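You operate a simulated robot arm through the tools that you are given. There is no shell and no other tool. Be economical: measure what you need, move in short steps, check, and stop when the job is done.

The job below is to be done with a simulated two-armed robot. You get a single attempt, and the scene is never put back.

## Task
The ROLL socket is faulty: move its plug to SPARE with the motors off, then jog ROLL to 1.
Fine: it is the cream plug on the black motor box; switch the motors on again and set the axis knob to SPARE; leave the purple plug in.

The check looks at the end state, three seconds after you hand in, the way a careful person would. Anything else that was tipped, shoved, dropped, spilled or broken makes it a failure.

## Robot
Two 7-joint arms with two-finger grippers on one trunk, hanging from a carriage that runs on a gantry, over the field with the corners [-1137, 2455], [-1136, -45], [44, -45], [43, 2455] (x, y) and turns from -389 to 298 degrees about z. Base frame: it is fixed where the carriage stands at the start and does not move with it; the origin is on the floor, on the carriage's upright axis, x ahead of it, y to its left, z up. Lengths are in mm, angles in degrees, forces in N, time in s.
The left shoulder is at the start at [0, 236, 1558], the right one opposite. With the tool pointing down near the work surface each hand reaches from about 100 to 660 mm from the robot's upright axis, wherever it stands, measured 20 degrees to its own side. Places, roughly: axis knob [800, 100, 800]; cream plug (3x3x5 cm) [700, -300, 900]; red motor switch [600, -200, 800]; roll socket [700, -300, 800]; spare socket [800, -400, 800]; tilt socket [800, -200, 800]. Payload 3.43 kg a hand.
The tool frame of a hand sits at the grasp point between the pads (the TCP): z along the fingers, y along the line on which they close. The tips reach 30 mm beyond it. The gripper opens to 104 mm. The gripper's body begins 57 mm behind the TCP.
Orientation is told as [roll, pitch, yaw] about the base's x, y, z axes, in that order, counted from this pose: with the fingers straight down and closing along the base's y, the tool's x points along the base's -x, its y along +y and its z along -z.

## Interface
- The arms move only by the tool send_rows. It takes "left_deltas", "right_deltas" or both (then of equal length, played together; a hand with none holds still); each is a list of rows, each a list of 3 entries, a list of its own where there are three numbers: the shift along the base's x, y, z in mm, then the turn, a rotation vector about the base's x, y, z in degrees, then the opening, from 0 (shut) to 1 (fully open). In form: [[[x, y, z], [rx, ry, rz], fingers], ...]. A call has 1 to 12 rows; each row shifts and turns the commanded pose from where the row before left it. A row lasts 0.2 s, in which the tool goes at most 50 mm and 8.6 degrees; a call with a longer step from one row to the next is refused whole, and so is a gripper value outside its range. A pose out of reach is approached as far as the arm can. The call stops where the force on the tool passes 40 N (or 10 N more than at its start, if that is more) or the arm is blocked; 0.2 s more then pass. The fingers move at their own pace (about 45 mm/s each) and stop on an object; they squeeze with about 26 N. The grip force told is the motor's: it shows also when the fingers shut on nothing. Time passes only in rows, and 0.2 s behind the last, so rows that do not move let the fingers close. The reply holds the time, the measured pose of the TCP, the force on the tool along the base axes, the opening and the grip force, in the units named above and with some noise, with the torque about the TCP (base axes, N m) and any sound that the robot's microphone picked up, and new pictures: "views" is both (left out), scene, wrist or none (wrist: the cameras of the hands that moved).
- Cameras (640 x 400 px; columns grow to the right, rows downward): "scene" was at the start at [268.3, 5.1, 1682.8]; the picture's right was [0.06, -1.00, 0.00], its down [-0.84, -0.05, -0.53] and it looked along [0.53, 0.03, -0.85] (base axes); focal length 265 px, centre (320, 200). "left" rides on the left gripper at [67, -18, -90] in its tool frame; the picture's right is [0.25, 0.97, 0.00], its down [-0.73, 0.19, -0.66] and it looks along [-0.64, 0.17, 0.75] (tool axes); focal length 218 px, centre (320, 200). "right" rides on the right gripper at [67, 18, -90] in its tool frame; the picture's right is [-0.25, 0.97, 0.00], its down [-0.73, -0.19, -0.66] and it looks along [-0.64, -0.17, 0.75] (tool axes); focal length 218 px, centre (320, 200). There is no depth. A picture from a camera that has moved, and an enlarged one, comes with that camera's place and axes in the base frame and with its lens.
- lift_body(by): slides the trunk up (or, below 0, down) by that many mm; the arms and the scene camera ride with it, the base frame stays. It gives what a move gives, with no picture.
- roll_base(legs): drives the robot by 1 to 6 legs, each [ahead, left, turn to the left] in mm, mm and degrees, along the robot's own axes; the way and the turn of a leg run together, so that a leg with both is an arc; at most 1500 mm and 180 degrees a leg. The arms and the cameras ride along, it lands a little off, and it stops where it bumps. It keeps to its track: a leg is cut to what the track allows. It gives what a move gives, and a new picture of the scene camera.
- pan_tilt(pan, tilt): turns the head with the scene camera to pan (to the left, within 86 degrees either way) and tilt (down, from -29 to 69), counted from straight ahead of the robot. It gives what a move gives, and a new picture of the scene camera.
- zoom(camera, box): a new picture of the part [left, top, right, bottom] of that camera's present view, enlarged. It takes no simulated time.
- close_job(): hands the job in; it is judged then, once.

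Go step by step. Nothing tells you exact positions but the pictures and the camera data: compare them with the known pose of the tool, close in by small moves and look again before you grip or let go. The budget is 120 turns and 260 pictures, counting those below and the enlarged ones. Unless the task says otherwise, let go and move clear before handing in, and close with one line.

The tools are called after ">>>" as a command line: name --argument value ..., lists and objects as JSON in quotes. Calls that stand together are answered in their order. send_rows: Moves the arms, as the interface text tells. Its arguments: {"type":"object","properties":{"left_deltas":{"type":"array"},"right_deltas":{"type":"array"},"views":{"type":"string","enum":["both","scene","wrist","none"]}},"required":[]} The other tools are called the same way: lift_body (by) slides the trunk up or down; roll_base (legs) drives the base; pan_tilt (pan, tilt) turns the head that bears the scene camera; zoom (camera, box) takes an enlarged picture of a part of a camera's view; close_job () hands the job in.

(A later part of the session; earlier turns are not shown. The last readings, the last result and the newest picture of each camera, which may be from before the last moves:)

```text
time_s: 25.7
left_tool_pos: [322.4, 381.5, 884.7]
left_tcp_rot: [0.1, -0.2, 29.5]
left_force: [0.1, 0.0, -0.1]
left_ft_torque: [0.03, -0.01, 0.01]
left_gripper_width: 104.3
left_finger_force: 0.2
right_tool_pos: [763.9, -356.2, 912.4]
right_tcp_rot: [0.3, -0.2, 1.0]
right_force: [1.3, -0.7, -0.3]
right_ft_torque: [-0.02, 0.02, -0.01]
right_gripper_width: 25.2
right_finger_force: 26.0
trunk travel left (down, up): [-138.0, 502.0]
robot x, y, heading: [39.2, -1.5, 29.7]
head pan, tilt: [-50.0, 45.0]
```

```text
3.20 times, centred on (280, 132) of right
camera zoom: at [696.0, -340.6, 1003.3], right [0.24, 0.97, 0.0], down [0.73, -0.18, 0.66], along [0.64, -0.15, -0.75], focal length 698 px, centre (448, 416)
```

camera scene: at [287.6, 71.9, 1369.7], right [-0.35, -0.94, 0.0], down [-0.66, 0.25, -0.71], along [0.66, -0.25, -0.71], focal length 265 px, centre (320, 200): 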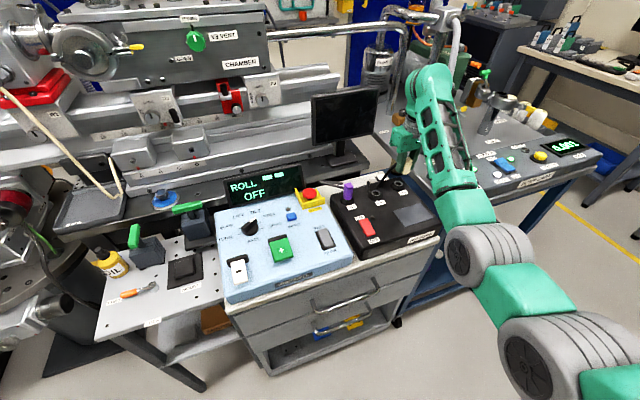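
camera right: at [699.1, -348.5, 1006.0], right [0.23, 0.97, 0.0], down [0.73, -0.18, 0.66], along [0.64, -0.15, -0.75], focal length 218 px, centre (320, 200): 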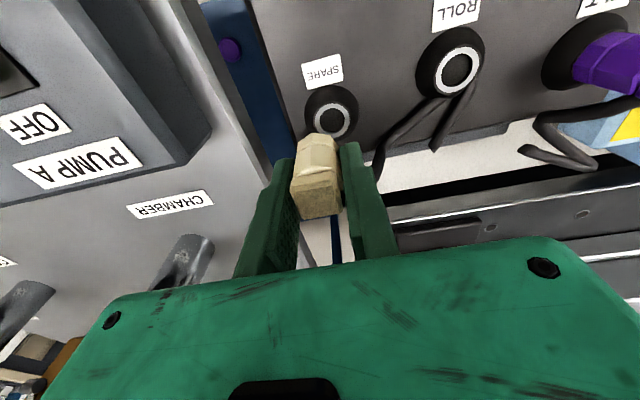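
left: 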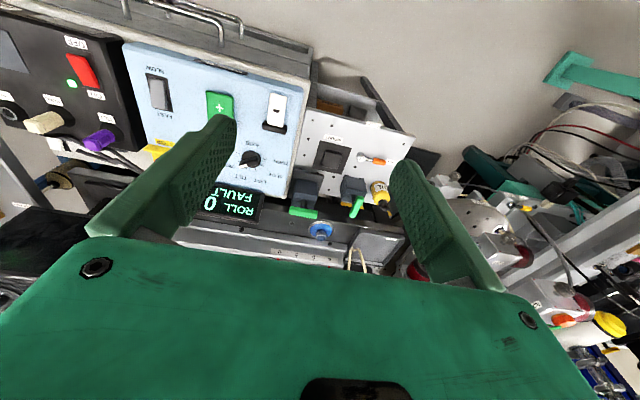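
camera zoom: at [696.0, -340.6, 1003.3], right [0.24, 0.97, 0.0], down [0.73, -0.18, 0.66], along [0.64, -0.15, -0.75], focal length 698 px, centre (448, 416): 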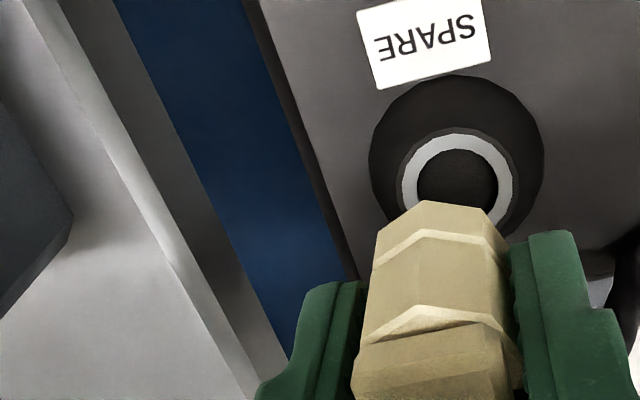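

The view now matches the ROLL reference. Descending to insert.

>>> send_rows --right_deltas '[[[0, 0, -8], [0, 0, 0], 0], [[0, 0, -8], [0, 0, 0], 0], [[0, 0, -6], [0, 0, 0], 0], [[0, 0, -5], [0, 0, 0], 0], [[0, 0, -4], [0, 0, 0], 0], [[0, 0, -3], [0, 0, 0], 0], [[0, 0, -2.5], [0, 0, 0], 0]]'

```text
time_s: 27.3
left_tool_pos: [322.9, 381.3, 884.6]
left_tcp_rot: [0.0, -0.2, 29.6]
left_force: [-0.6, -0.2, -0.4]
left_ft_torque: [0.0, -0.03, 0.0]
left_gripper_width: 104.2
left_finger_force: 0.0
right_tool_pos: [762.2, -357.1, 874.7]
right_tcp_rot: [0.1, -0.2, 1.1]
right_force: [-0.1, -0.3, -0.3]
right_ft_torque: [0.0, -0.03, 0.01]
right_gripper_width: 25.0
right_finger_force: 25.6
trunk travel left (down, up): [-138.0, 502.0]
robot x, y, heading: [39.9, -1.1, 29.6]
head pan, tilt: [-50.0, 45.0]
camera scene: at [287.8, 71.4, 1369.7], right [-0.35, -0.94, 0.0], down [-0.66, 0.25, -0.71], along [0.66, -0.25, -0.71], focal length 265 px, centre (320, 200)
camera right: at [695.1, -341.7, 966.7], right [0.23, 0.97, 0.0], down [0.73, -0.18, 0.66], along [0.64, -0.15, -0.75], focal length 218 px, centre (320, 200)
```

scene: 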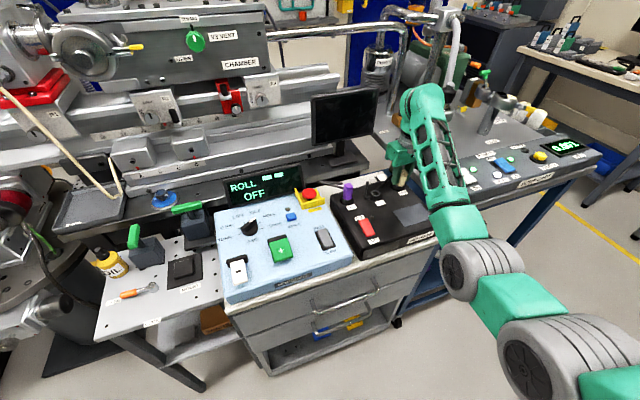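
right: 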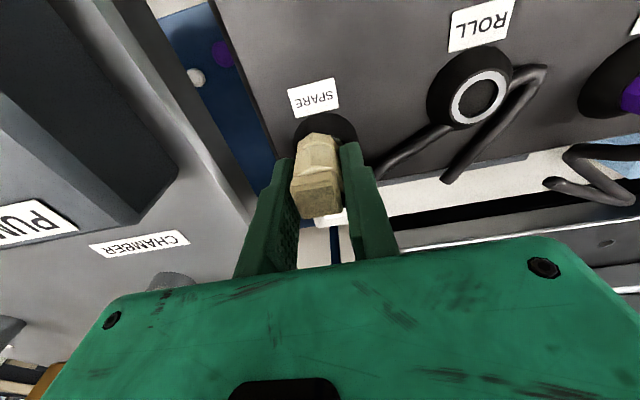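

It slid in to the original depth with no resistance. Pressing slightly more to seat it.

>>> send_rows --right_deltas '[[[0, 0, -1.5], [0, 0, 0], 0], [[0, 0, -1.5], [0, 0, 0], 0], [[0, 0, -1], [0, 0, 0], 0]]' --views "none"

>>> zoom --camera "right" --box '[220, 70, 420, 195]'

```text
time_s: 28.1
left_tool_pos: [323.5, 380.9, 884.7]
left_tcp_rot: [-0.2, -0.3, 29.5]
left_force: [0.1, -0.2, 0.2]
left_ft_torque: [-0.01, 0.02, 0.02]
left_gripper_width: 103.9
left_finger_force: 0.1
right_tool_pos: [764.8, -356.8, 875.0]
right_tcp_rot: [0.0, -0.5, 1.1]
right_force: [-4.9, -0.6, 17.6]
right_ft_torque: [0.01, 0.27, 0.02]
right_gripper_width: 25.3
right_finger_force: 26.2
trunk travel left (down, up): [-138.0, 502.0]
robot x, y, heading: [39.5, -0.7, 29.6]
head pan, tilt: [-50.0, 45.0]
```

```text
3.20 times, centred on (320, 132) of right
camera zoom: at [695.8, -341.7, 965.5], right [0.23, 0.97, 0.0], down [0.73, -0.18, 0.66], along [0.65, -0.15, -0.75], focal length 698 px, centre (320, 416)
```

zoom: 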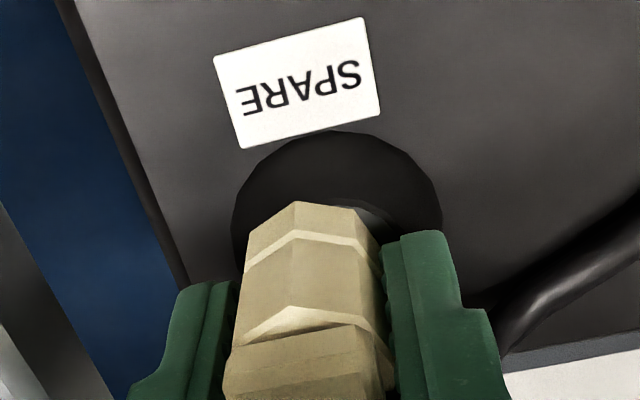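

Seated firmly (17 N reaction). Releasing and rising clear.

>>> send_rows --right_deltas '[[[0, 0, 2], [0, 0, 0], 0.5], [[0, 0, 0], [0, 0, 0], 0.5], [[0, 0, 0], [0, 0, 0], 0.5], [[0, 0, 15], [0, 0, 0], 0.5], [[0, 0, 30], [0, 0, 0], 0.5], [[-20, 0, 40], [0, 0, 0], 0.5]]'

```text
time_s: 29.5
left_tool_pos: [322.6, 380.5, 884.9]
left_tcp_rot: [0.0, -0.2, 29.6]
left_force: [0.1, 0.2, -0.2]
left_ft_torque: [-0.01, 0.04, 0.0]
left_gripper_width: 104.0
left_finger_force: 0.1
right_tool_pos: [743.6, -354.5, 957.3]
right_tcp_rot: [0.4, 0.1, 1.1]
right_force: [0.6, 0.1, -1.1]
right_ft_torque: [0.01, 0.0, -0.01]
right_gripper_width: 52.0
right_finger_force: 0.1
trunk travel left (down, up): [-138.0, 502.0]
robot x, y, heading: [42.7, 1.1, 29.5]
head pan, tilt: [-50.0, 45.0]
camera scene: at [287.4, 71.0, 1369.6], right [-0.35, -0.94, 0.0], down [-0.66, 0.25, -0.71], along [0.66, -0.25, -0.71], focal length 265 px, centre (320, 200)
camera right: at [676.2, -339.0, 1048.3], right [0.23, 0.97, 0.0], down [0.73, -0.18, 0.65], along [0.64, -0.15, -0.76], focal length 218 px, centre (320, 200)
```

scene: 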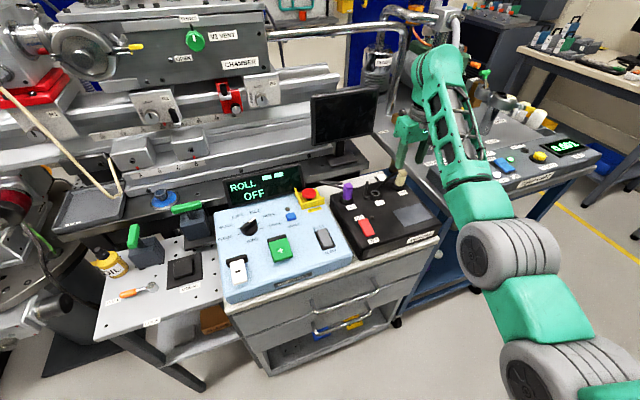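
right: 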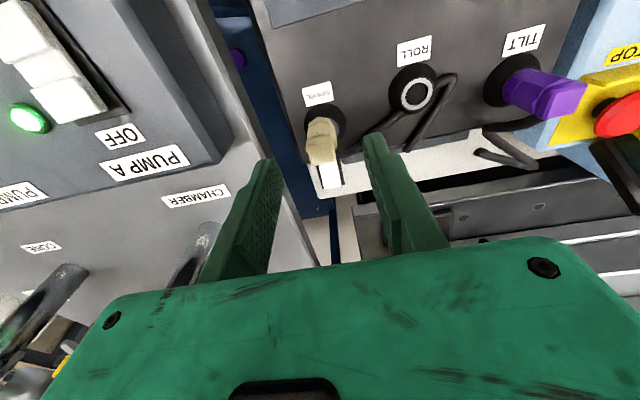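

The cream plug stands upright in SPARE. Next I carry the hand over the control box to look at the axis knob.

>>> send_rows --right_deltas '[[[-40, 20, 0], [0, 0, 0], 0.5], [[-25, 40, 0], [0, 0, 0], 0.5], [[0, 48, 0], [0, 0, 0], 0.5], [[0, 48, 0], [0, 0, 0], 0.5], [[0, 48, 0], [0, 0, 0], 0.5], [[0, 48, 0], [0, 0, 0], 0.5], [[0, 48, 0], [0, 0, 0], 0.5], [[0, 48, 0], [0, 0, 0], 0.5], [[0, 48, 0], [0, 0, 0], 0.5], [[0, 40, 0], [0, 0, 0], 0.5]]'

```text
time_s: 31.7
left_tool_pos: [323.4, 381.8, 885.0]
left_tcp_rot: [0.0, -0.2, 29.7]
left_force: [-0.3, 0.7, -0.4]
left_ft_torque: [-0.01, 0.03, -0.03]
left_gripper_width: 104.3
left_finger_force: 0.0
right_tool_pos: [678.5, 80.9, 959.2]
right_tcp_rot: [0.2, -0.2, 1.0]
right_force: [-0.2, 0.2, 0.5]
right_ft_torque: [-0.02, -0.02, 0.02]
right_gripper_width: 52.2
right_finger_force: 0.0
trunk travel left (down, up): [-138.0, 502.0]
robot x, y, heading: [38.6, -0.9, 29.5]
head pan, tilt: [-50.0, 45.0]
camera scene: at [287.7, 72.1, 1369.7], right [-0.35, -0.94, 0.0], down [-0.66, 0.25, -0.71], along [0.66, -0.25, -0.71], focal length 265 px, centre (320, 200)
camera right: at [610.6, 96.2, 1050.1], right [0.24, 0.97, 0.0], down [0.73, -0.18, 0.66], along [0.64, -0.15, -0.75], focal length 218 px, centre (320, 200)
```

scene: 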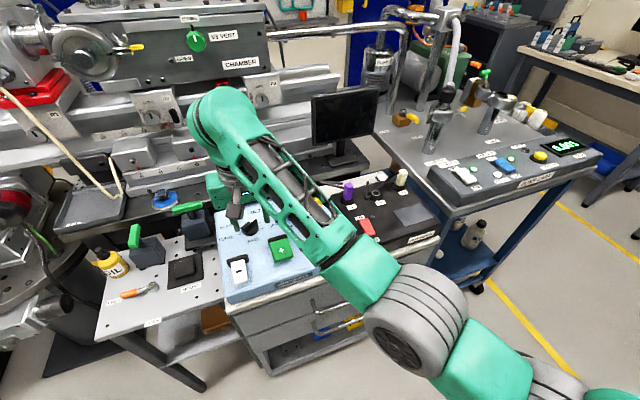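
right: 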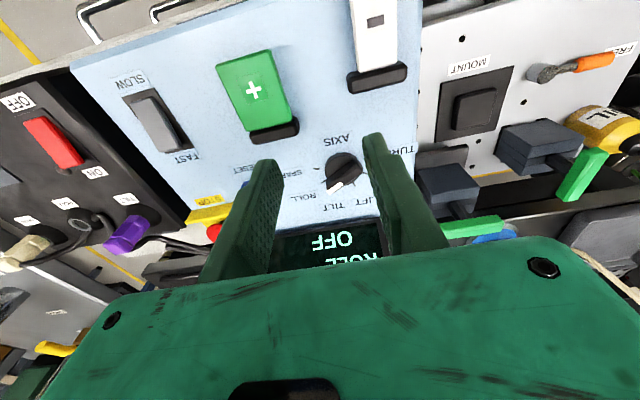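

>>> zoom --camera "right" --box '[260, 120, 420, 220]'

>>> zoom --camera "scene" --box '[200, 190, 360, 290]'

```text
4.00 times, centred on (340, 170) of right
camera zoom: at [610.6, 96.2, 1050.1], right [0.24, 0.97, 0.0], down [0.73, -0.18, 0.66], along [0.64, -0.15, -0.75], focal length 873 px, centre (240, 320)
```

zoom: 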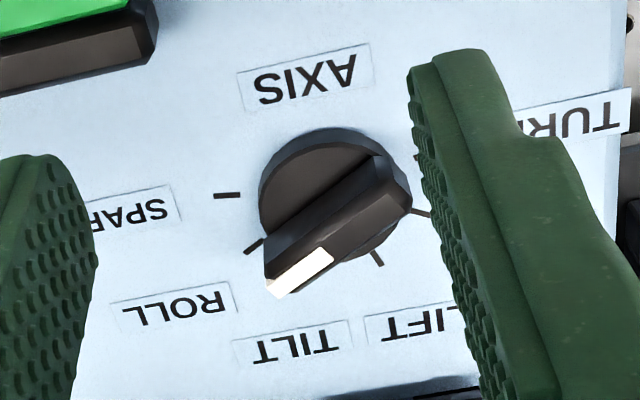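

```text
4.00 times, centred on (280, 240) of scene
camera zoom: at [287.7, 72.1, 1369.7], right [-0.35, -0.94, 0.0], down [-0.66, 0.25, -0.71], along [0.66, -0.25, -0.71], focal length 1060 px, centre (480, 40)
```

zoom: 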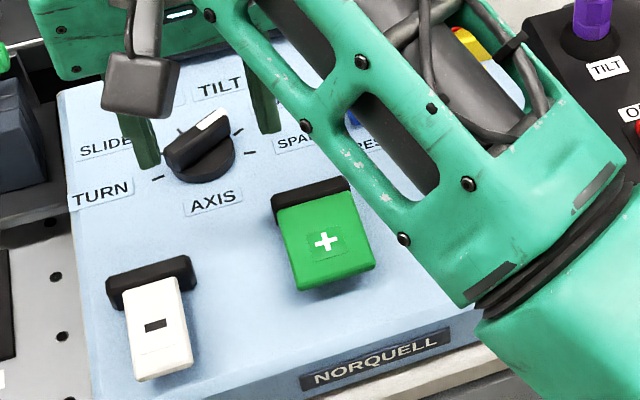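

The knob is at [748,89], and its bar points to ROLL at about -60°. The ticks are 40° apart, so SPARE is at about -100°. I'll move above it and turn the hand to yaw -58 so the fingers close across the bar.

>>> send_rows --right_deltas '[[[10, 1, 0], [0, 0, -8.4], 0.5], [[10, 1, 0], [0, 0, -8.4], 0.5], [[10, 1, 0], [0, 0, -8.4], 0.5], [[10, 1, 0], [0, 0, -8.4], 0.5], [[10, 1, 0], [0, 0, -8.4], 0.5], [[10, 1, 0], [0, 0, -8.4], 0.5], [[9.5, 2, 0], [0, 0, -8.4], 0.5], [[0, 0, -10], [0, 0, 0], 0.5]]'

```text
time_s: 33.5
left_tool_pos: [323.1, 381.8, 885.0]
left_tcp_rot: [0.1, -0.2, 29.7]
left_force: [-0.7, -0.2, -0.1]
left_ft_torque: [-0.03, 0.0, 0.0]
left_gripper_width: 104.2
left_finger_force: 0.1
right_tool_pos: [730.2, 79.7, 949.0]
right_tcp_rot: [0.2, -0.3, -40.3]
right_force: [0.3, -0.5, -0.6]
right_ft_torque: [-0.03, -0.04, -0.01]
right_gripper_width: 51.8
right_finger_force: 0.1
right hand out of reach, approached as far as the arm can: row 5, 6, 7
trunk travel left (down, up): [-138.0, 502.0]
robot x, y, heading: [41.2, -3.1, 29.7]
head pan, tilt: [-50.0, 45.0]
camera scene: at [287.6, 71.3, 1369.7], right [-0.35, -0.94, 0.0], down [-0.66, 0.25, -0.71], along [0.66, -0.25, -0.71], focal length 265 px, centre (320, 200)
camera right: at [688.6, 135.7, 1040.3], right [0.82, 0.57, 0.0], down [0.43, -0.62, 0.66], along [0.38, -0.54, -0.75], focal length 218 px, centre (320, 200)
```

scene: 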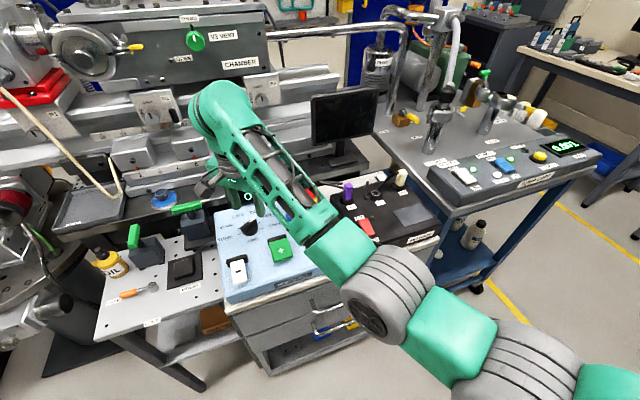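
right: 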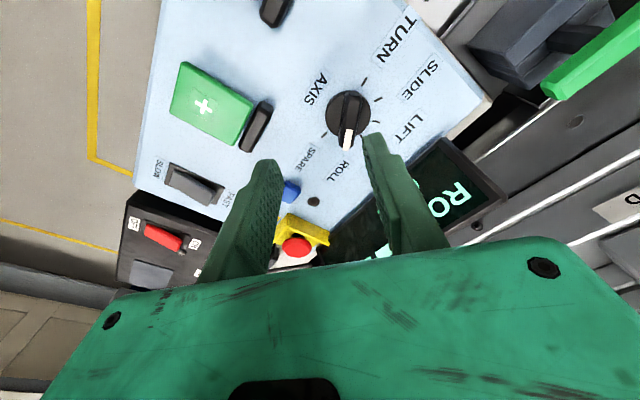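

The wrist can't yaw that far here. Instead I'll push the tail end of the knob bar with closed fingertips. First a zoom to get the knob's height.

>>> zoom --camera "right" --box '[270, 60, 430, 160]'

```text
4.00 times, centred on (350, 110) of right
camera zoom: at [688.6, 135.7, 1040.3], right [0.82, 0.57, 0.0], down [0.43, -0.62, 0.66], along [0.38, -0.54, -0.75], focal length 873 px, centre (200, 560)
```

zoom: 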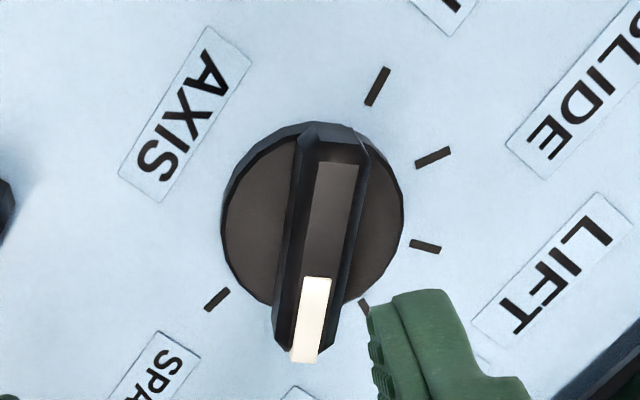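

The knob bar top is at z≈862, the panel at z≈832 and the tail end at about [740,106]. I'll close the fingers, unwind the yaw, place the tips at [712,106] on the near side of the tail and descend to tip z 853.

>>> send_rows --right_deltas '[[[-4, 6, 0], [0, 0, 8], 0], [[-4, 6, 0], [0, 0, 8], 0], [[-4, 6, 0], [0, 0, 8], 0], [[-4, 5, 0], [0, 0, 8], 0], [[-2, 3, 0], [0, 0, 8], 0], [[0, 0, -10], [0, 0, 0], 0], [[0, 0, -15], [0, 0, 0], 0]]'

```text
time_s: 35.1
left_tool_pos: [322.4, 381.8, 883.1]
left_tcp_rot: [0.0, -0.2, 29.7]
left_force: [0.2, 0.2, 0.1]
left_ft_torque: [-0.02, -0.02, -0.03]
left_gripper_width: 104.3
left_finger_force: 0.0
right_tool_pos: [714.5, 105.8, 924.1]
right_tcp_rot: [0.1, -0.4, -0.3]
right_force: [-0.3, 0.1, -0.1]
right_ft_torque: [0.03, -0.02, 0.0]
right_gripper_width: 0.0
right_finger_force: 26.0
trunk travel left (down, up): [-138.0, 502.0]
robot x, y, heading: [38.5, -1.6, 29.6]
head pan, tilt: [-50.0, 45.0]
camera scene: at [287.7, 71.4, 1369.7], right [-0.35, -0.94, 0.0], down [-0.66, 0.25, -0.71], along [0.66, -0.25, -0.71], focal length 265 px, centre (320, 200)
camera right: at [646.1, 122.6, 1015.1], right [0.26, 0.97, 0.0], down [0.72, -0.2, 0.66], along [0.64, -0.17, -0.75], focal length 218 px, centre (320, 200)
```

scene: 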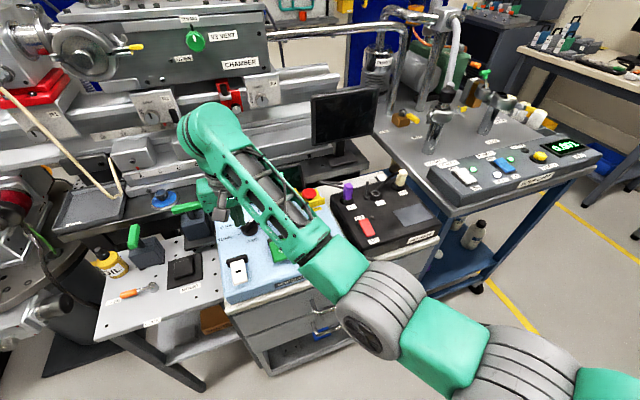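
right: 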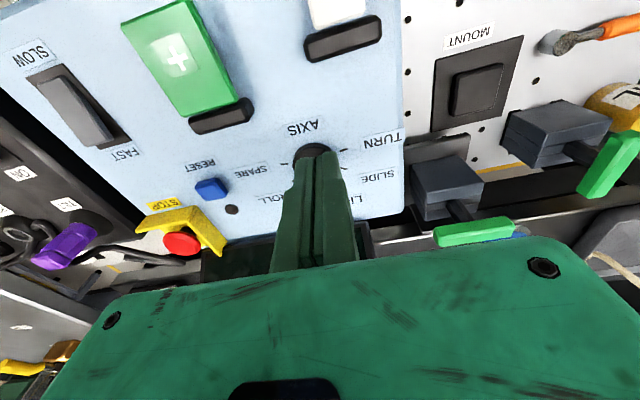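

Positioned near the tail. Descending 41 mm to TCP z 883.

>>> send_rows --right_deltas '[[[-4, 1, -15], [0, 0, 0], 0], [[0, 0, -15], [0, 0, 0], 0], [[0, 0, -11], [0, 0, 0], 0], [[0, 0, 0], [0, 0, 0], 0]]' --views "wrist"

>>> zoom --camera "right" --box '[230, 90, 430, 215]'

```text
time_s: 36.1
left_tool_pos: [322.7, 382.2, 885.0]
left_tcp_rot: [0.0, -0.2, 29.7]
left_force: [0.0, -0.2, 0.0]
left_ft_torque: [-0.03, -0.03, 0.03]
left_gripper_width: 104.2
left_finger_force: 0.0
right_tool_pos: [708.6, 106.6, 882.9]
right_tcp_rot: [0.3, -0.3, -0.2]
right_force: [-0.6, 0.9, 0.1]
right_ft_torque: [0.02, -0.01, 0.02]
right_gripper_width: 0.0
right_finger_force: 25.6
trunk travel left (down, up): [-138.0, 502.0]
robot x, y, heading: [41.3, -1.3, 29.8]
head pan, tilt: [-50.0, 45.0]
camera right: at [641.7, 123.7, 974.3], right [0.26, 0.97, 0.0], down [0.72, -0.2, 0.66], along [0.64, -0.17, -0.75], focal length 218 px, centre (320, 200)
```

right: 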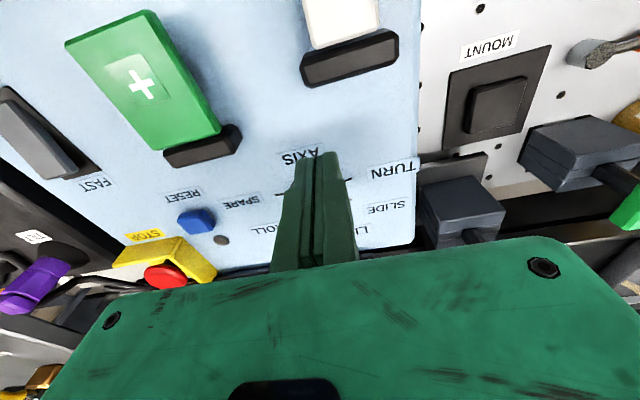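

```text
3.20 times, centred on (330, 152) of right
camera zoom: at [641.7, 123.7, 974.3], right [0.26, 0.97, 0.0], down [0.72, -0.2, 0.66], along [0.64, -0.17, -0.75], focal length 698 px, centre (288, 352)
```

zoom: 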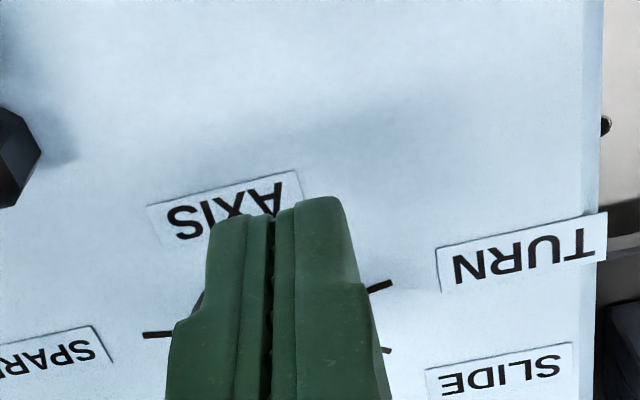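

Now pushing +x in small steps to about x 730 and watching force.

>>> send_rows --right_deltas '[[[6, 0, 0], [0, 0, 0], 0], [[4, 0, 0], [0, 0, 0], 0], [[4, 0, 0], [0, 0, 0], 0], [[4, 0, 0], [0, 0, 0], 0], [[3, 0, 0], [0, 0, 0], 0]]'

```text
time_s: 37.3
left_tool_pos: [323.1, 380.8, 885.2]
left_tcp_rot: [-0.1, -0.1, 29.6]
left_force: [-0.6, -0.9, -0.7]
left_ft_torque: [0.04, 0.01, 0.01]
left_gripper_width: 104.0
left_finger_force: 0.0
right_tool_pos: [728.0, 107.0, 884.6]
right_tcp_rot: [0.2, -0.3, -0.3]
right_force: [-0.8, -0.5, -0.3]
right_ft_torque: [0.01, 0.01, -0.02]
right_gripper_width: 0.0
right_finger_force: 25.8
trunk travel left (down, up): [-138.0, 502.0]
robot x, y, heading: [34.9, 0.7, 29.6]
head pan, tilt: [-50.0, 45.0]
camera scene: at [287.9, 71.4, 1369.7], right [-0.35, -0.94, 0.0], down [-0.66, 0.25, -0.71], along [0.66, -0.25, -0.71], focal length 265 px, centre (320, 200)
camera right: at [660.7, 124.2, 974.1], right [0.26, 0.97, 0.0], down [0.72, -0.2, 0.66], along [0.64, -0.17, -0.75], focal length 218 px, centre (320, 200)
```

scene: 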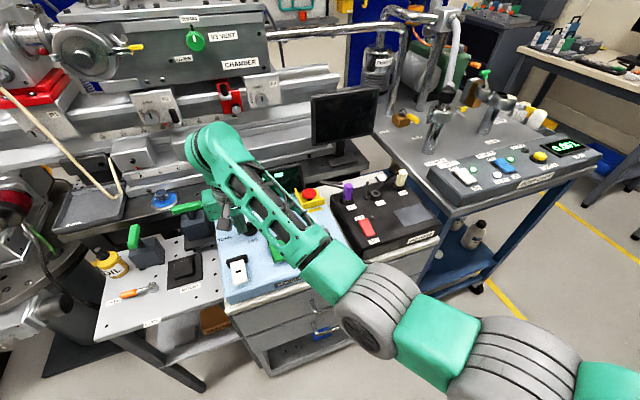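
right: 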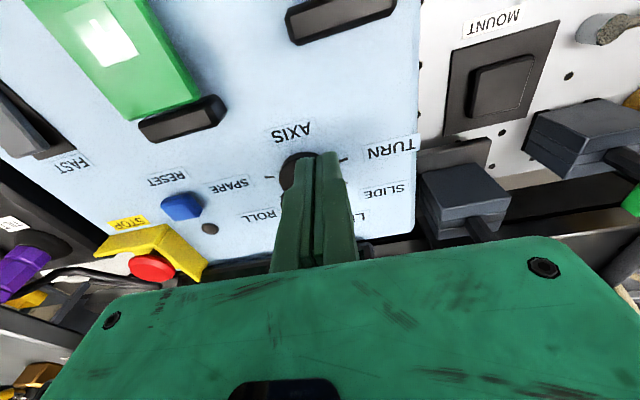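

No resistance yet; the tips are narrower than assumed. Continuing.

>>> send_rows --right_deltas '[[[3, 0, 0], [0, 0, 0], 0], [[3, 0, 0], [0, 0, 0], 0], [[2, 0, 0], [0, 0, 0], 0]]' --views "wrist"

>>> zoom --camera "right" --box '[230, 110, 390, 210]'

```text
time_s: 38.1
left_tool_pos: [322.5, 381.4, 884.7]
left_tcp_rot: [0.0, -0.1, 29.7]
left_force: [1.1, -0.2, 0.2]
left_ft_torque: [-0.01, -0.01, 0.0]
left_gripper_width: 104.0
left_finger_force: 0.1
right_tool_pos: [737.3, 107.4, 882.4]
right_tcp_rot: [0.1, -0.2, -0.4]
right_force: [-0.1, -0.7, 0.7]
right_ft_torque: [0.03, -0.03, 0.05]
right_gripper_width: 0.2
right_finger_force: 26.1
trunk travel left (down, up): [-138.0, 502.0]
robot x, y, heading: [37.6, 2.7, 29.8]
head pan, tilt: [-50.0, 45.0]
camera right: at [670.2, 123.9, 973.9], right [0.26, 0.97, 0.0], down [0.72, -0.2, 0.66], along [0.64, -0.17, -0.75], focal length 218 px, centre (320, 200)
```

right: 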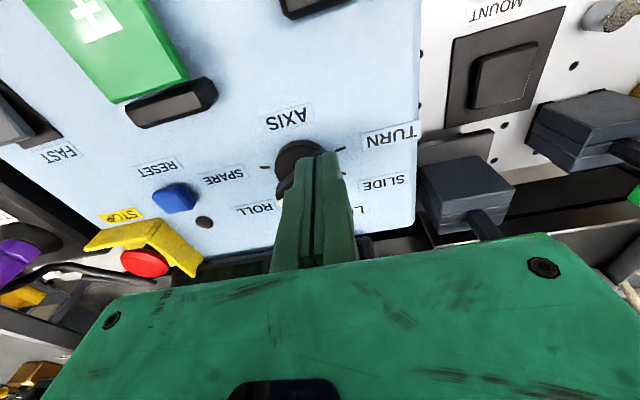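

```text
4.00 times, centred on (310, 160) of right
camera zoom: at [670.2, 123.9, 973.9], right [0.26, 0.97, 0.0], down [0.72, -0.2, 0.66], along [0.64, -0.17, -0.75], focal length 873 px, centre (360, 360)
```

zoom: 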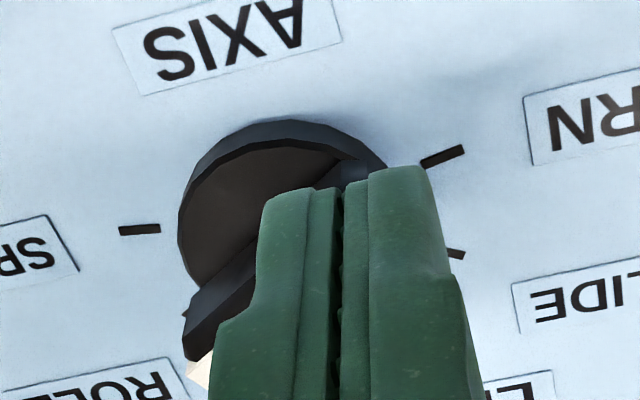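

Knob not moved yet. Keep pushing.

>>> send_rows --right_deltas '[[[3, 0, 0], [0, 0, 0], 0], [[3, 0, 0], [0, 0, 0], 0], [[2, 0, 0], [0, 0, 0], 0]]' --views "wrist"

>>> zoom --camera "right" --box '[230, 110, 390, 210]'

```text
time_s: 38.9
left_tool_pos: [322.7, 379.9, 885.7]
left_tcp_rot: [0.0, -0.3, 29.6]
left_force: [-0.3, -0.4, -0.1]
left_ft_torque: [-0.01, 0.03, 0.0]
left_gripper_width: 104.0
left_finger_force: 0.1
right_tool_pos: [744.7, 106.7, 882.5]
right_tcp_rot: [0.1, -0.4, -0.4]
right_force: [-0.2, 0.3, 0.7]
right_ft_torque: [-0.03, 0.0, 0.01]
right_gripper_width: 0.0
right_finger_force: 25.8
trunk travel left (down, up): [-138.0, 502.0]
robot x, y, heading: [36.2, -1.0, 29.7]
head pan, tilt: [-50.0, 45.0]
camera right: at [677.2, 123.8, 973.6], right [0.26, 0.97, 0.0], down [0.72, -0.2, 0.66], along [0.64, -0.17, -0.75], focal length 218 px, centre (320, 200)
```

right: 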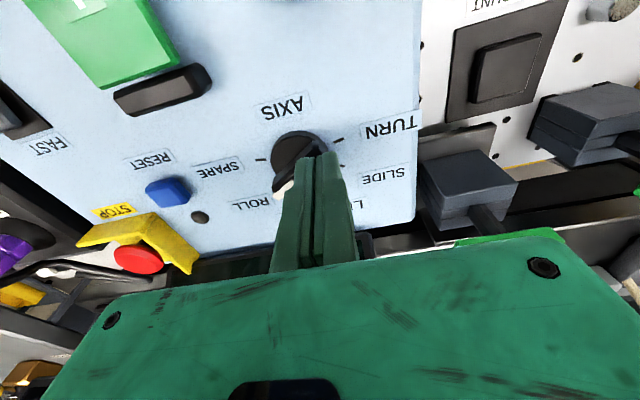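

```text
4.00 times, centred on (310, 160) of right
camera zoom: at [677.2, 123.8, 973.6], right [0.26, 0.97, 0.0], down [0.72, -0.2, 0.66], along [0.64, -0.17, -0.75], focal length 873 px, centre (360, 360)
```

zoom: 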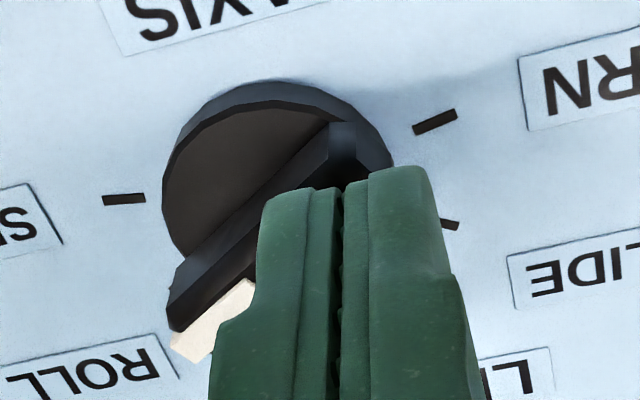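

The bar hasn't moved, and the image shows the tips passing above it. I'll back off to x≈712, go 10 mm lower and push again.

>>> send_rows --right_deltas '[[[-16, 0, 2], [0, 0, 0], 0], [[-18, 0, 0], [0, 0, 0], 0], [[0, 0, -7], [0, 0, 0], 0], [[0, 0, -5], [0, 0, 0], 0], [[4, 0, 0], [0, 0, 0], 0], [[4, 0, 0], [0, 0, 0], 0], [[4, 0, 0], [0, 0, 0], 0]]' --views "wrist"

>>> zoom --camera "right" --box '[230, 110, 390, 210]'

```text
time_s: 40.5
left_tool_pos: [323.8, 381.0, 884.6]
left_tcp_rot: [0.0, -0.2, 29.7]
left_force: [0.3, -0.4, -0.8]
left_ft_torque: [-0.02, 0.05, -0.03]
left_gripper_width: 103.9
left_finger_force: 0.1
right_tool_pos: [723.1, 106.8, 872.8]
right_tcp_rot: [0.2, -0.3, -0.3]
right_force: [-0.1, 1.2, 0.2]
right_ft_torque: [0.0, -0.01, 0.03]
right_gripper_width: 0.1
right_finger_force: 26.0
trunk travel left (down, up): [-138.0, 502.0]
robot x, y, heading: [36.6, 1.4, 29.5]
head pan, tilt: [-50.0, 45.0]
camera right: at [654.7, 123.9, 964.1], right [0.26, 0.97, 0.0], down [0.72, -0.2, 0.66], along [0.64, -0.17, -0.75], focal length 218 px, centre (320, 200)
```

right: 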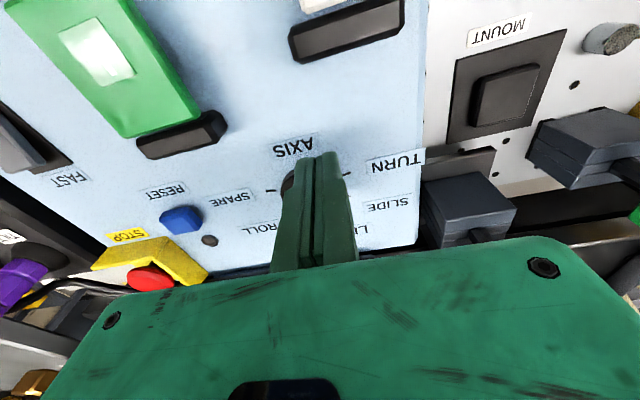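

```text
4.00 times, centred on (310, 160) of right
camera zoom: at [654.7, 123.9, 964.1], right [0.26, 0.97, 0.0], down [0.72, -0.2, 0.66], along [0.64, -0.17, -0.75], focal length 873 px, centre (360, 360)
```

zoom: 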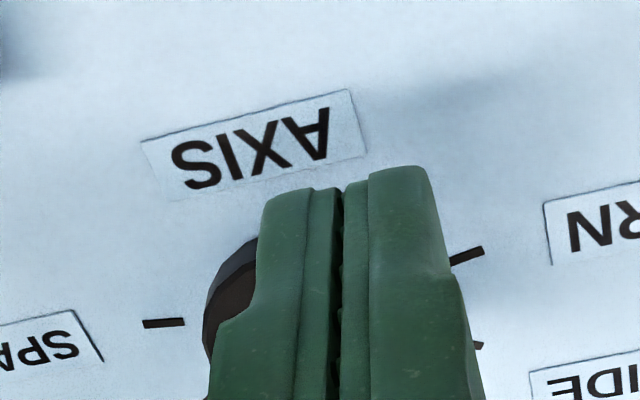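

Continue pushing +x at this lower height.

>>> send_rows --right_deltas '[[[3, 0, 0], [0, 0, 0], 0], [[3, 0, 0], [0, 0, 0], 0], [[3, 0, 0], [0, 0, 0], 0], [[3, 0, 0], [0, 0, 0], 0]]' --views "wrist"

>>> zoom --camera "right" --box '[230, 110, 390, 210]'

```text
time_s: 41.5
left_tool_pos: [322.3, 380.7, 884.9]
left_tcp_rot: [0.0, -0.2, 29.7]
left_force: [0.5, -0.6, 0.0]
left_ft_torque: [-0.01, -0.02, 0.01]
left_gripper_width: 104.0
left_finger_force: 0.1
right_tool_pos: [735.6, 106.7, 873.0]
right_tcp_rot: [0.1, -0.3, -0.4]
right_force: [0.2, 0.1, -0.9]
right_ft_torque: [0.0, 0.0, 0.03]
right_gripper_width: 0.1
right_finger_force: 26.4
trunk travel left (down, up): [-138.0, 502.0]
robot x, y, heading: [38.4, 3.0, 29.6]
head pan, tilt: [-50.0, 45.0]
camera right: at [668.2, 123.8, 963.8], right [0.26, 0.97, 0.0], down [0.72, -0.2, 0.66], along [0.64, -0.17, -0.75], focal length 218 px, centre (320, 200)
```

right: 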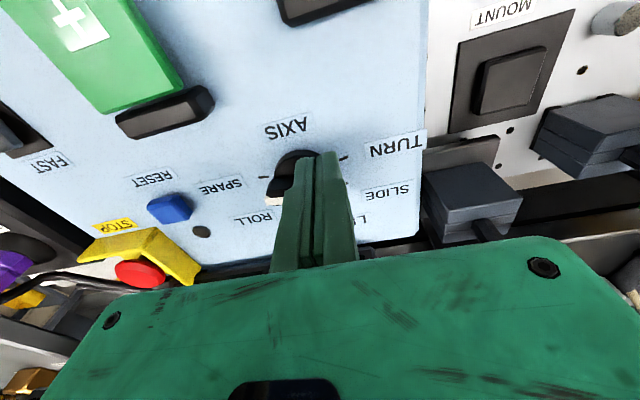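

```text
4.00 times, centred on (310, 160) of right
camera zoom: at [668.2, 123.8, 963.8], right [0.26, 0.97, 0.0], down [0.72, -0.2, 0.66], along [0.64, -0.17, -0.75], focal length 873 px, centre (360, 360)
```

zoom: 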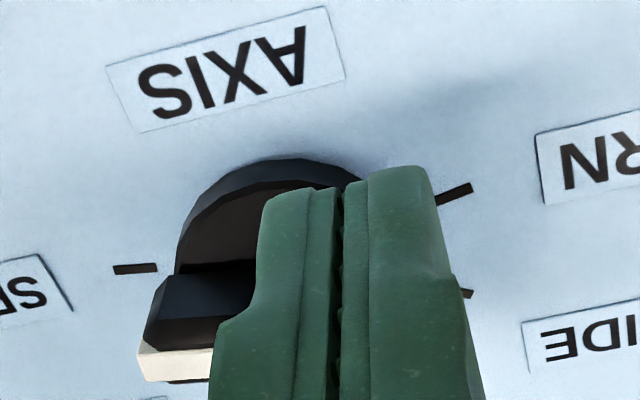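

The bar is turning now. A few more mm.

>>> send_rows --right_deltas '[[[2.5, 0, 0], [0, 0, 0], 0], [[2.5, 0, 0], [0, 0, 0], 0]]' --views "wrist"

>>> zoom --camera "right" --box '[230, 110, 390, 210]'

```text
time_s: 42.1
left_tool_pos: [321.2, 381.2, 885.2]
left_tcp_rot: [-0.1, -0.2, 29.6]
left_force: [-0.1, 0.1, -0.6]
left_ft_torque: [0.03, 0.01, 0.02]
left_gripper_width: 104.0
left_finger_force: 0.1
right_tool_pos: [737.5, 108.2, 872.0]
right_tcp_rot: [0.3, -0.2, -0.4]
right_force: [-10.1, -2.5, 3.7]
right_ft_torque: [-0.08, 0.13, -0.15]
right_gripper_width: 0.0
right_finger_force: 26.1
trunk travel left (down, up): [-138.0, 502.0]
robot x, y, heading: [41.3, 0.4, 29.9]
head pan, tilt: [-50.0, 45.0]
camera right: at [670.1, 124.6, 963.2], right [0.26, 0.97, 0.0], down [0.73, -0.2, 0.66], along [0.64, -0.17, -0.75], focal length 218 px, centre (320, 200)
```

right: 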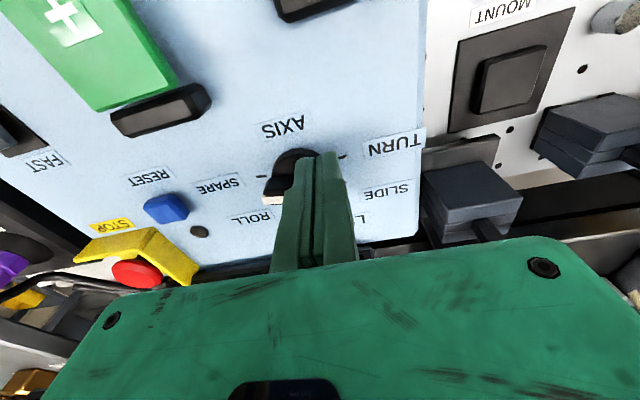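

```text
4.00 times, centred on (310, 160) of right
camera zoom: at [670.1, 124.6, 963.2], right [0.26, 0.97, 0.0], down [0.73, -0.2, 0.66], along [0.64, -0.17, -0.75], focal length 873 px, centre (360, 360)
```

zoom: 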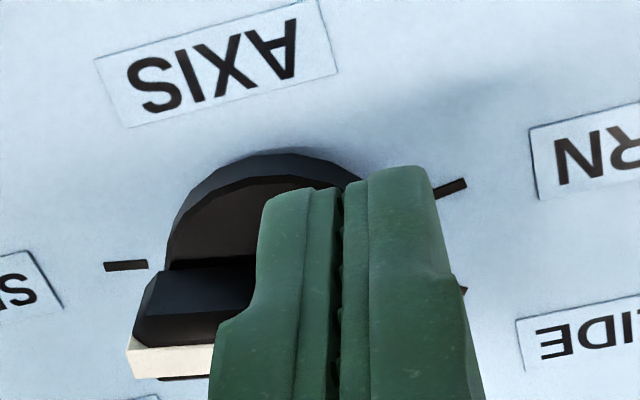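

Resistance of 10 N suggests a stop or detent, and the bar is about level with SPARE. Backing off to look.

>>> send_rows --right_deltas '[[[-15, 0, 0], [0, 0, 0], 0], [[0, 0, 20], [0, 0, 0], 0], [[-30, 0, 25], [0, 0, 0], 0], [[-30, 0, 10], [0, 0, 0], 0]]'

>>> zoom --camera "right" --box '[230, 110, 390, 210]'

>>> zoom --camera "scene" --box '[200, 160, 360, 260]'

```text
time_s: 43.1
left_tool_pos: [321.7, 380.5, 884.2]
left_tcp_rot: [0.0, -0.2, 29.7]
left_force: [-0.1, -0.3, 0.0]
left_ft_torque: [0.03, -0.01, 0.0]
left_gripper_width: 103.6
left_finger_force: 0.1
right_tool_pos: [664.2, 104.4, 924.2]
right_tcp_rot: [0.0, 0.0, -0.4]
right_force: [0.1, -0.8, 0.0]
right_ft_torque: [0.02, 0.04, -0.02]
right_gripper_width: 0.1
right_finger_force: 26.3
trunk travel left (down, up): [-138.0, 502.0]
robot x, y, heading: [37.2, -2.0, 29.9]
head pan, tilt: [-50.0, 45.0]
camera scene: at [287.4, 71.1, 1369.6], right [-0.35, -0.94, 0.0], down [-0.66, 0.25, -0.71], along [0.66, -0.25, -0.71], focal length 265 px, centre (320, 200)
camera right: at [596.6, 121.0, 1015.7], right [0.26, 0.97, 0.0], down [0.73, -0.2, 0.66], along [0.64, -0.17, -0.75], focal length 218 px, centre (320, 200)
```

scene: 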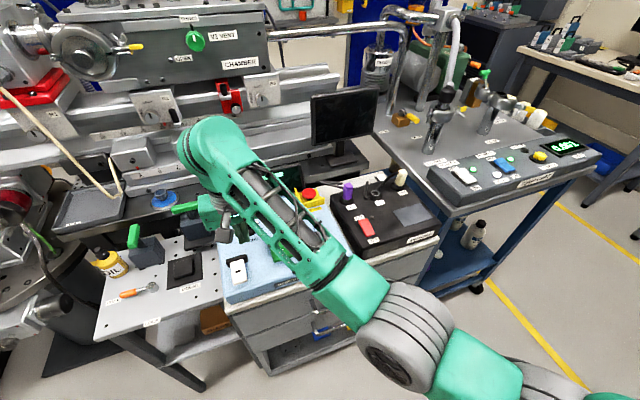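
right: 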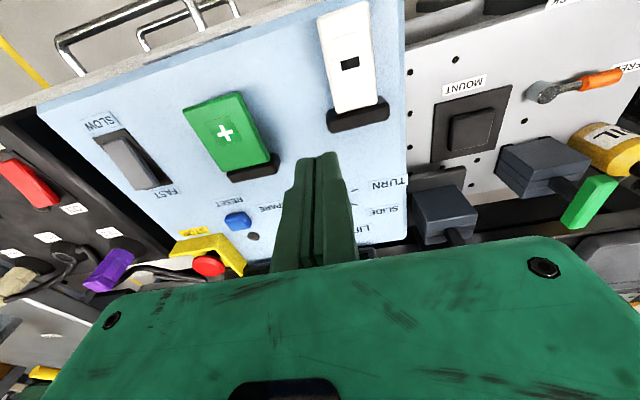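

```text
4.00 times, centred on (310, 160) of right
camera zoom: at [596.6, 121.0, 1015.7], right [0.26, 0.97, 0.0], down [0.73, -0.2, 0.66], along [0.64, -0.17, -0.75], focal length 873 px, centre (360, 360)
```

zoom: 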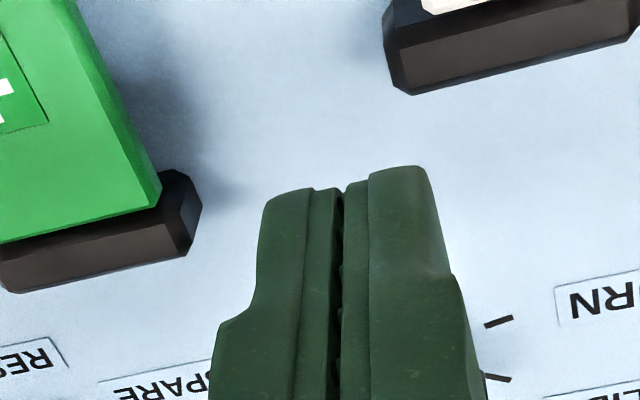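

```text
4.00 times, centred on (280, 210) of scene
camera zoom: at [287.4, 71.1, 1369.6], right [-0.35, -0.94, 0.0], down [-0.66, 0.25, -0.71], along [0.66, -0.25, -0.71], focal length 1060 px, centre (480, 160)
```

zoom: 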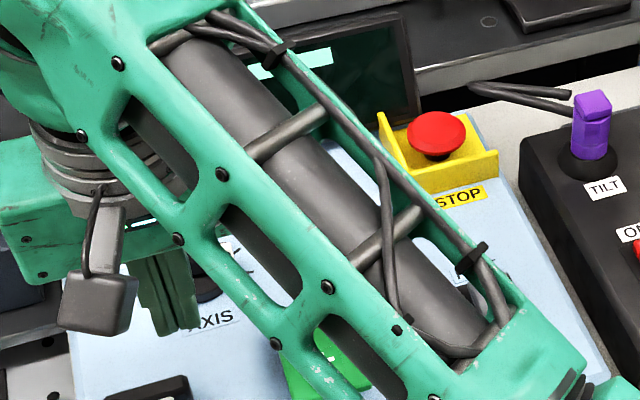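

My own arm occludes the knob. I'll move the hand back toward the motor switch, then look.

>>> send_rows --right_deltas '[[[-35, -30, 5], [0, 0, 0], 0], [[-25, -40, 0], [0, 0, 0], 0], [[0, -48, 0], [0, 0, 0], 0], [[0, -48, 0], [0, 0, 0], 0], [[0, -48, 0], [0, 0, 0], 0], [[0, -48, 0], [0, 0, 0], 0], [[0, -30, 0], [0, 0, 0], 0]]'

>>> zoom --camera "scene" --box '[200, 160, 360, 260]'

```text
time_s: 44.7
left_tool_pos: [321.8, 381.7, 884.2]
left_tcp_rot: [0.0, -0.1, 29.7]
left_force: [-0.5, 0.4, 0.1]
left_ft_torque: [-0.03, 0.0, 0.03]
left_gripper_width: 104.2
left_finger_force: 0.1
right_tool_pos: [624.9, -180.7, 907.1]
right_tcp_rot: [0.1, -0.4, -0.3]
right_force: [-0.1, 0.7, -0.4]
right_ft_torque: [-0.01, 0.0, -0.01]
right_gripper_width: 0.2
right_finger_force: 25.8
right hand out of reach, approached as far as the arm can: row 3, 4, 5, 6
trunk travel left (down, up): [-138.0, 502.0]
robot x, y, heading: [38.0, -2.1, 29.7]
head pan, tilt: [-50.0, 45.0]
camera scene: at [287.8, 71.2, 1369.7], right [-0.35, -0.94, 0.0], down [-0.66, 0.25, -0.71], along [0.66, -0.25, -0.71], focal length 265 px, centre (320, 200)
camera right: at [556.6, -164.6, 997.7], right [0.26, 0.97, 0.0], down [0.72, -0.2, 0.66], along [0.64, -0.17, -0.75], focal length 218 px, centre (320, 200)
```

scene: 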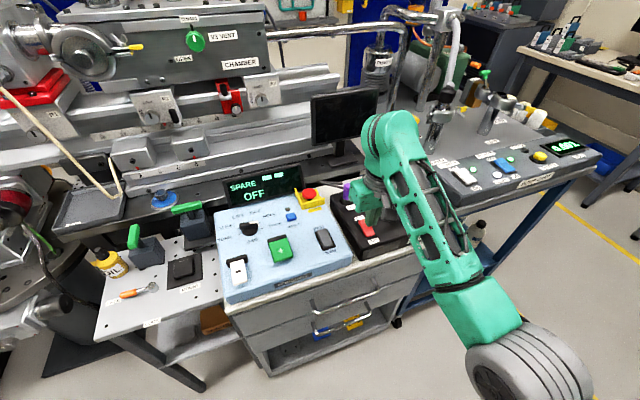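
right: 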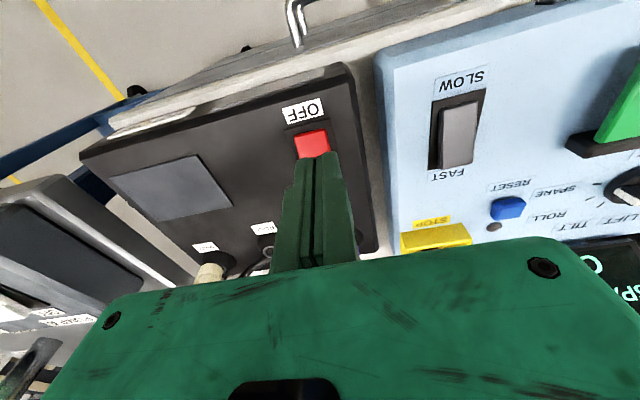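

```text
4.00 times, centred on (280, 210) of scene
camera zoom: at [287.8, 71.2, 1369.7], right [-0.35, -0.94, 0.0], down [-0.66, 0.25, -0.71], along [0.66, -0.25, -0.71], focal length 1060 px, centre (480, 160)
```

zoom: 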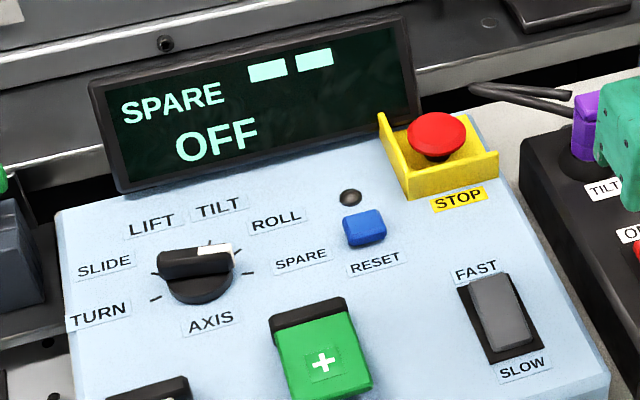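

The display now reads SPARE, OFF. Next: press the ON (far) end of the red rocker, aiming at x≈661, y≈-187.

>>> send_rows --right_deltas '[[[36, -6, 5], [0, 0, 0], 0], [[0, 0, -12], [0, 0, 0], 0], [[0, 0, -12], [0, 0, 0], 0], [[0, 0, -5], [0, 0, 0], 0]]' --views "wrist"

>>> zoom --camera "scene" --box '[320, 170, 440, 245]'

```text
time_s: 45.7
left_tool_pos: [321.6, 380.7, 885.6]
left_tcp_rot: [-0.1, -0.2, 29.5]
left_force: [0.3, -0.5, -0.4]
left_ft_torque: [-0.01, -0.05, 0.0]
left_gripper_width: 104.3
left_finger_force: 0.1
right_tool_pos: [660.7, -185.7, 887.2]
right_tcp_rot: [0.3, -0.3, -0.2]
right_force: [-0.2, 0.8, 0.1]
right_ft_torque: [0.01, 0.02, 0.01]
right_gripper_width: 0.0
right_finger_force: 26.5
trunk travel left (down, up): [-138.0, 502.0]
robot x, y, heading: [35.9, -1.0, 29.8]
head pan, tilt: [-50.0, 45.0]
camera right: at [592.2, -169.1, 976.4], right [0.26, 0.97, 0.0], down [0.72, -0.2, 0.66], along [0.64, -0.17, -0.75], focal length 218 px, centre (320, 200)
```

right: 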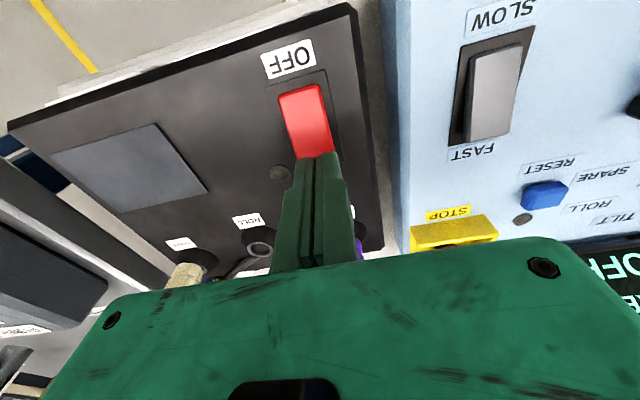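

```text
5.33 times, centred on (380, 208) of scene
camera zoom: at [287.6, 71.4, 1369.7], right [-0.35, -0.94, 0.0], down [-0.66, 0.25, -0.71], along [0.66, -0.25, -0.71], focal length 1413 px, centre (0, 160)
```

zoom: 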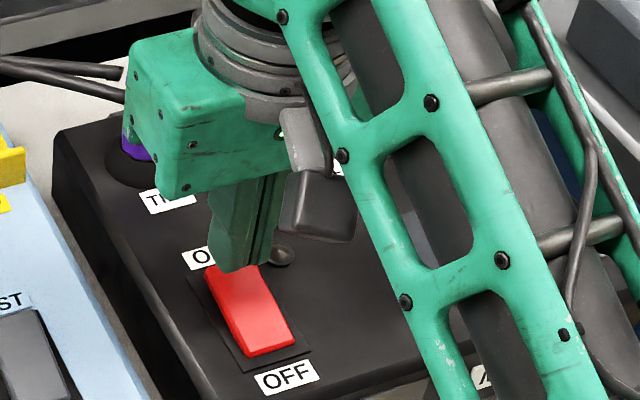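

Tip is above the raised ON end. Pressing down.

>>> send_rows --right_deltas '[[[0, 0, -6], [0, 0, 0], 0], [[0, 0, -5], [0, 0, 0], 0], [[0, 0, -4], [0, 0, 0], 0], [[0, 0, -4], [0, 0, 0], 0], [[0, 0, -4], [0, 0, 0], 0], [[0, 0, -3], [0, 0, 0], 0], [[0, 0, -3], [0, 0, 0], 0]]'

```text
time_s: 47.3
left_tool_pos: [323.7, 380.8, 884.4]
left_tcp_rot: [0.0, -0.2, 29.5]
left_force: [0.7, 0.2, -0.6]
left_ft_torque: [-0.01, 0.01, -0.03]
left_gripper_width: 104.0
left_finger_force: 0.1
right_tool_pos: [664.1, -186.8, 864.3]
right_tcp_rot: [0.2, -1.4, -0.3]
right_force: [0.7, -1.3, 5.9]
right_ft_torque: [-0.03, 0.04, -0.02]
right_gripper_width: 6.0
right_finger_force: 34.8
trunk travel left (down, up): [-138.0, 502.0]
robot x, y, heading: [32.1, -0.8, 29.6]
head pan, tilt: [-50.0, 45.0]
stopped in row 7 (right hand): the force on the tool passed its limit at 72 N (the readings are from after the stop); the commanded pose is now the measured one
camera scene: at [287.9, 71.0, 1369.4], right [-0.35, -0.94, 0.0], down [-0.66, 0.25, -0.71], along [0.66, -0.25, -0.71], focal length 265 px, centre (320, 200)
camera right: at [594.4, -168.5, 954.4], right [0.26, 0.97, 0.01], down [0.71, -0.2, 0.67], along [0.65, -0.17, -0.74], focal length 218 px, centre (320, 200)
```

scene: 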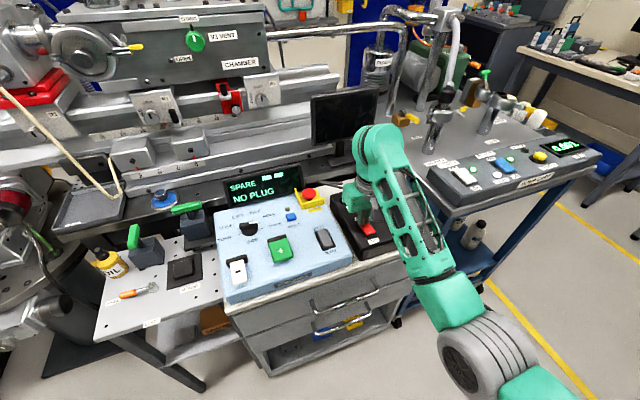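
right: 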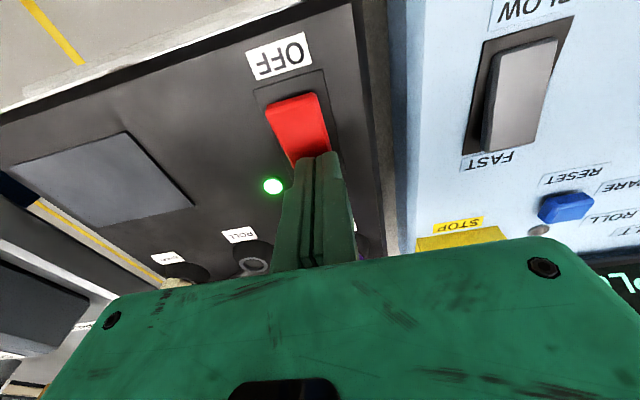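

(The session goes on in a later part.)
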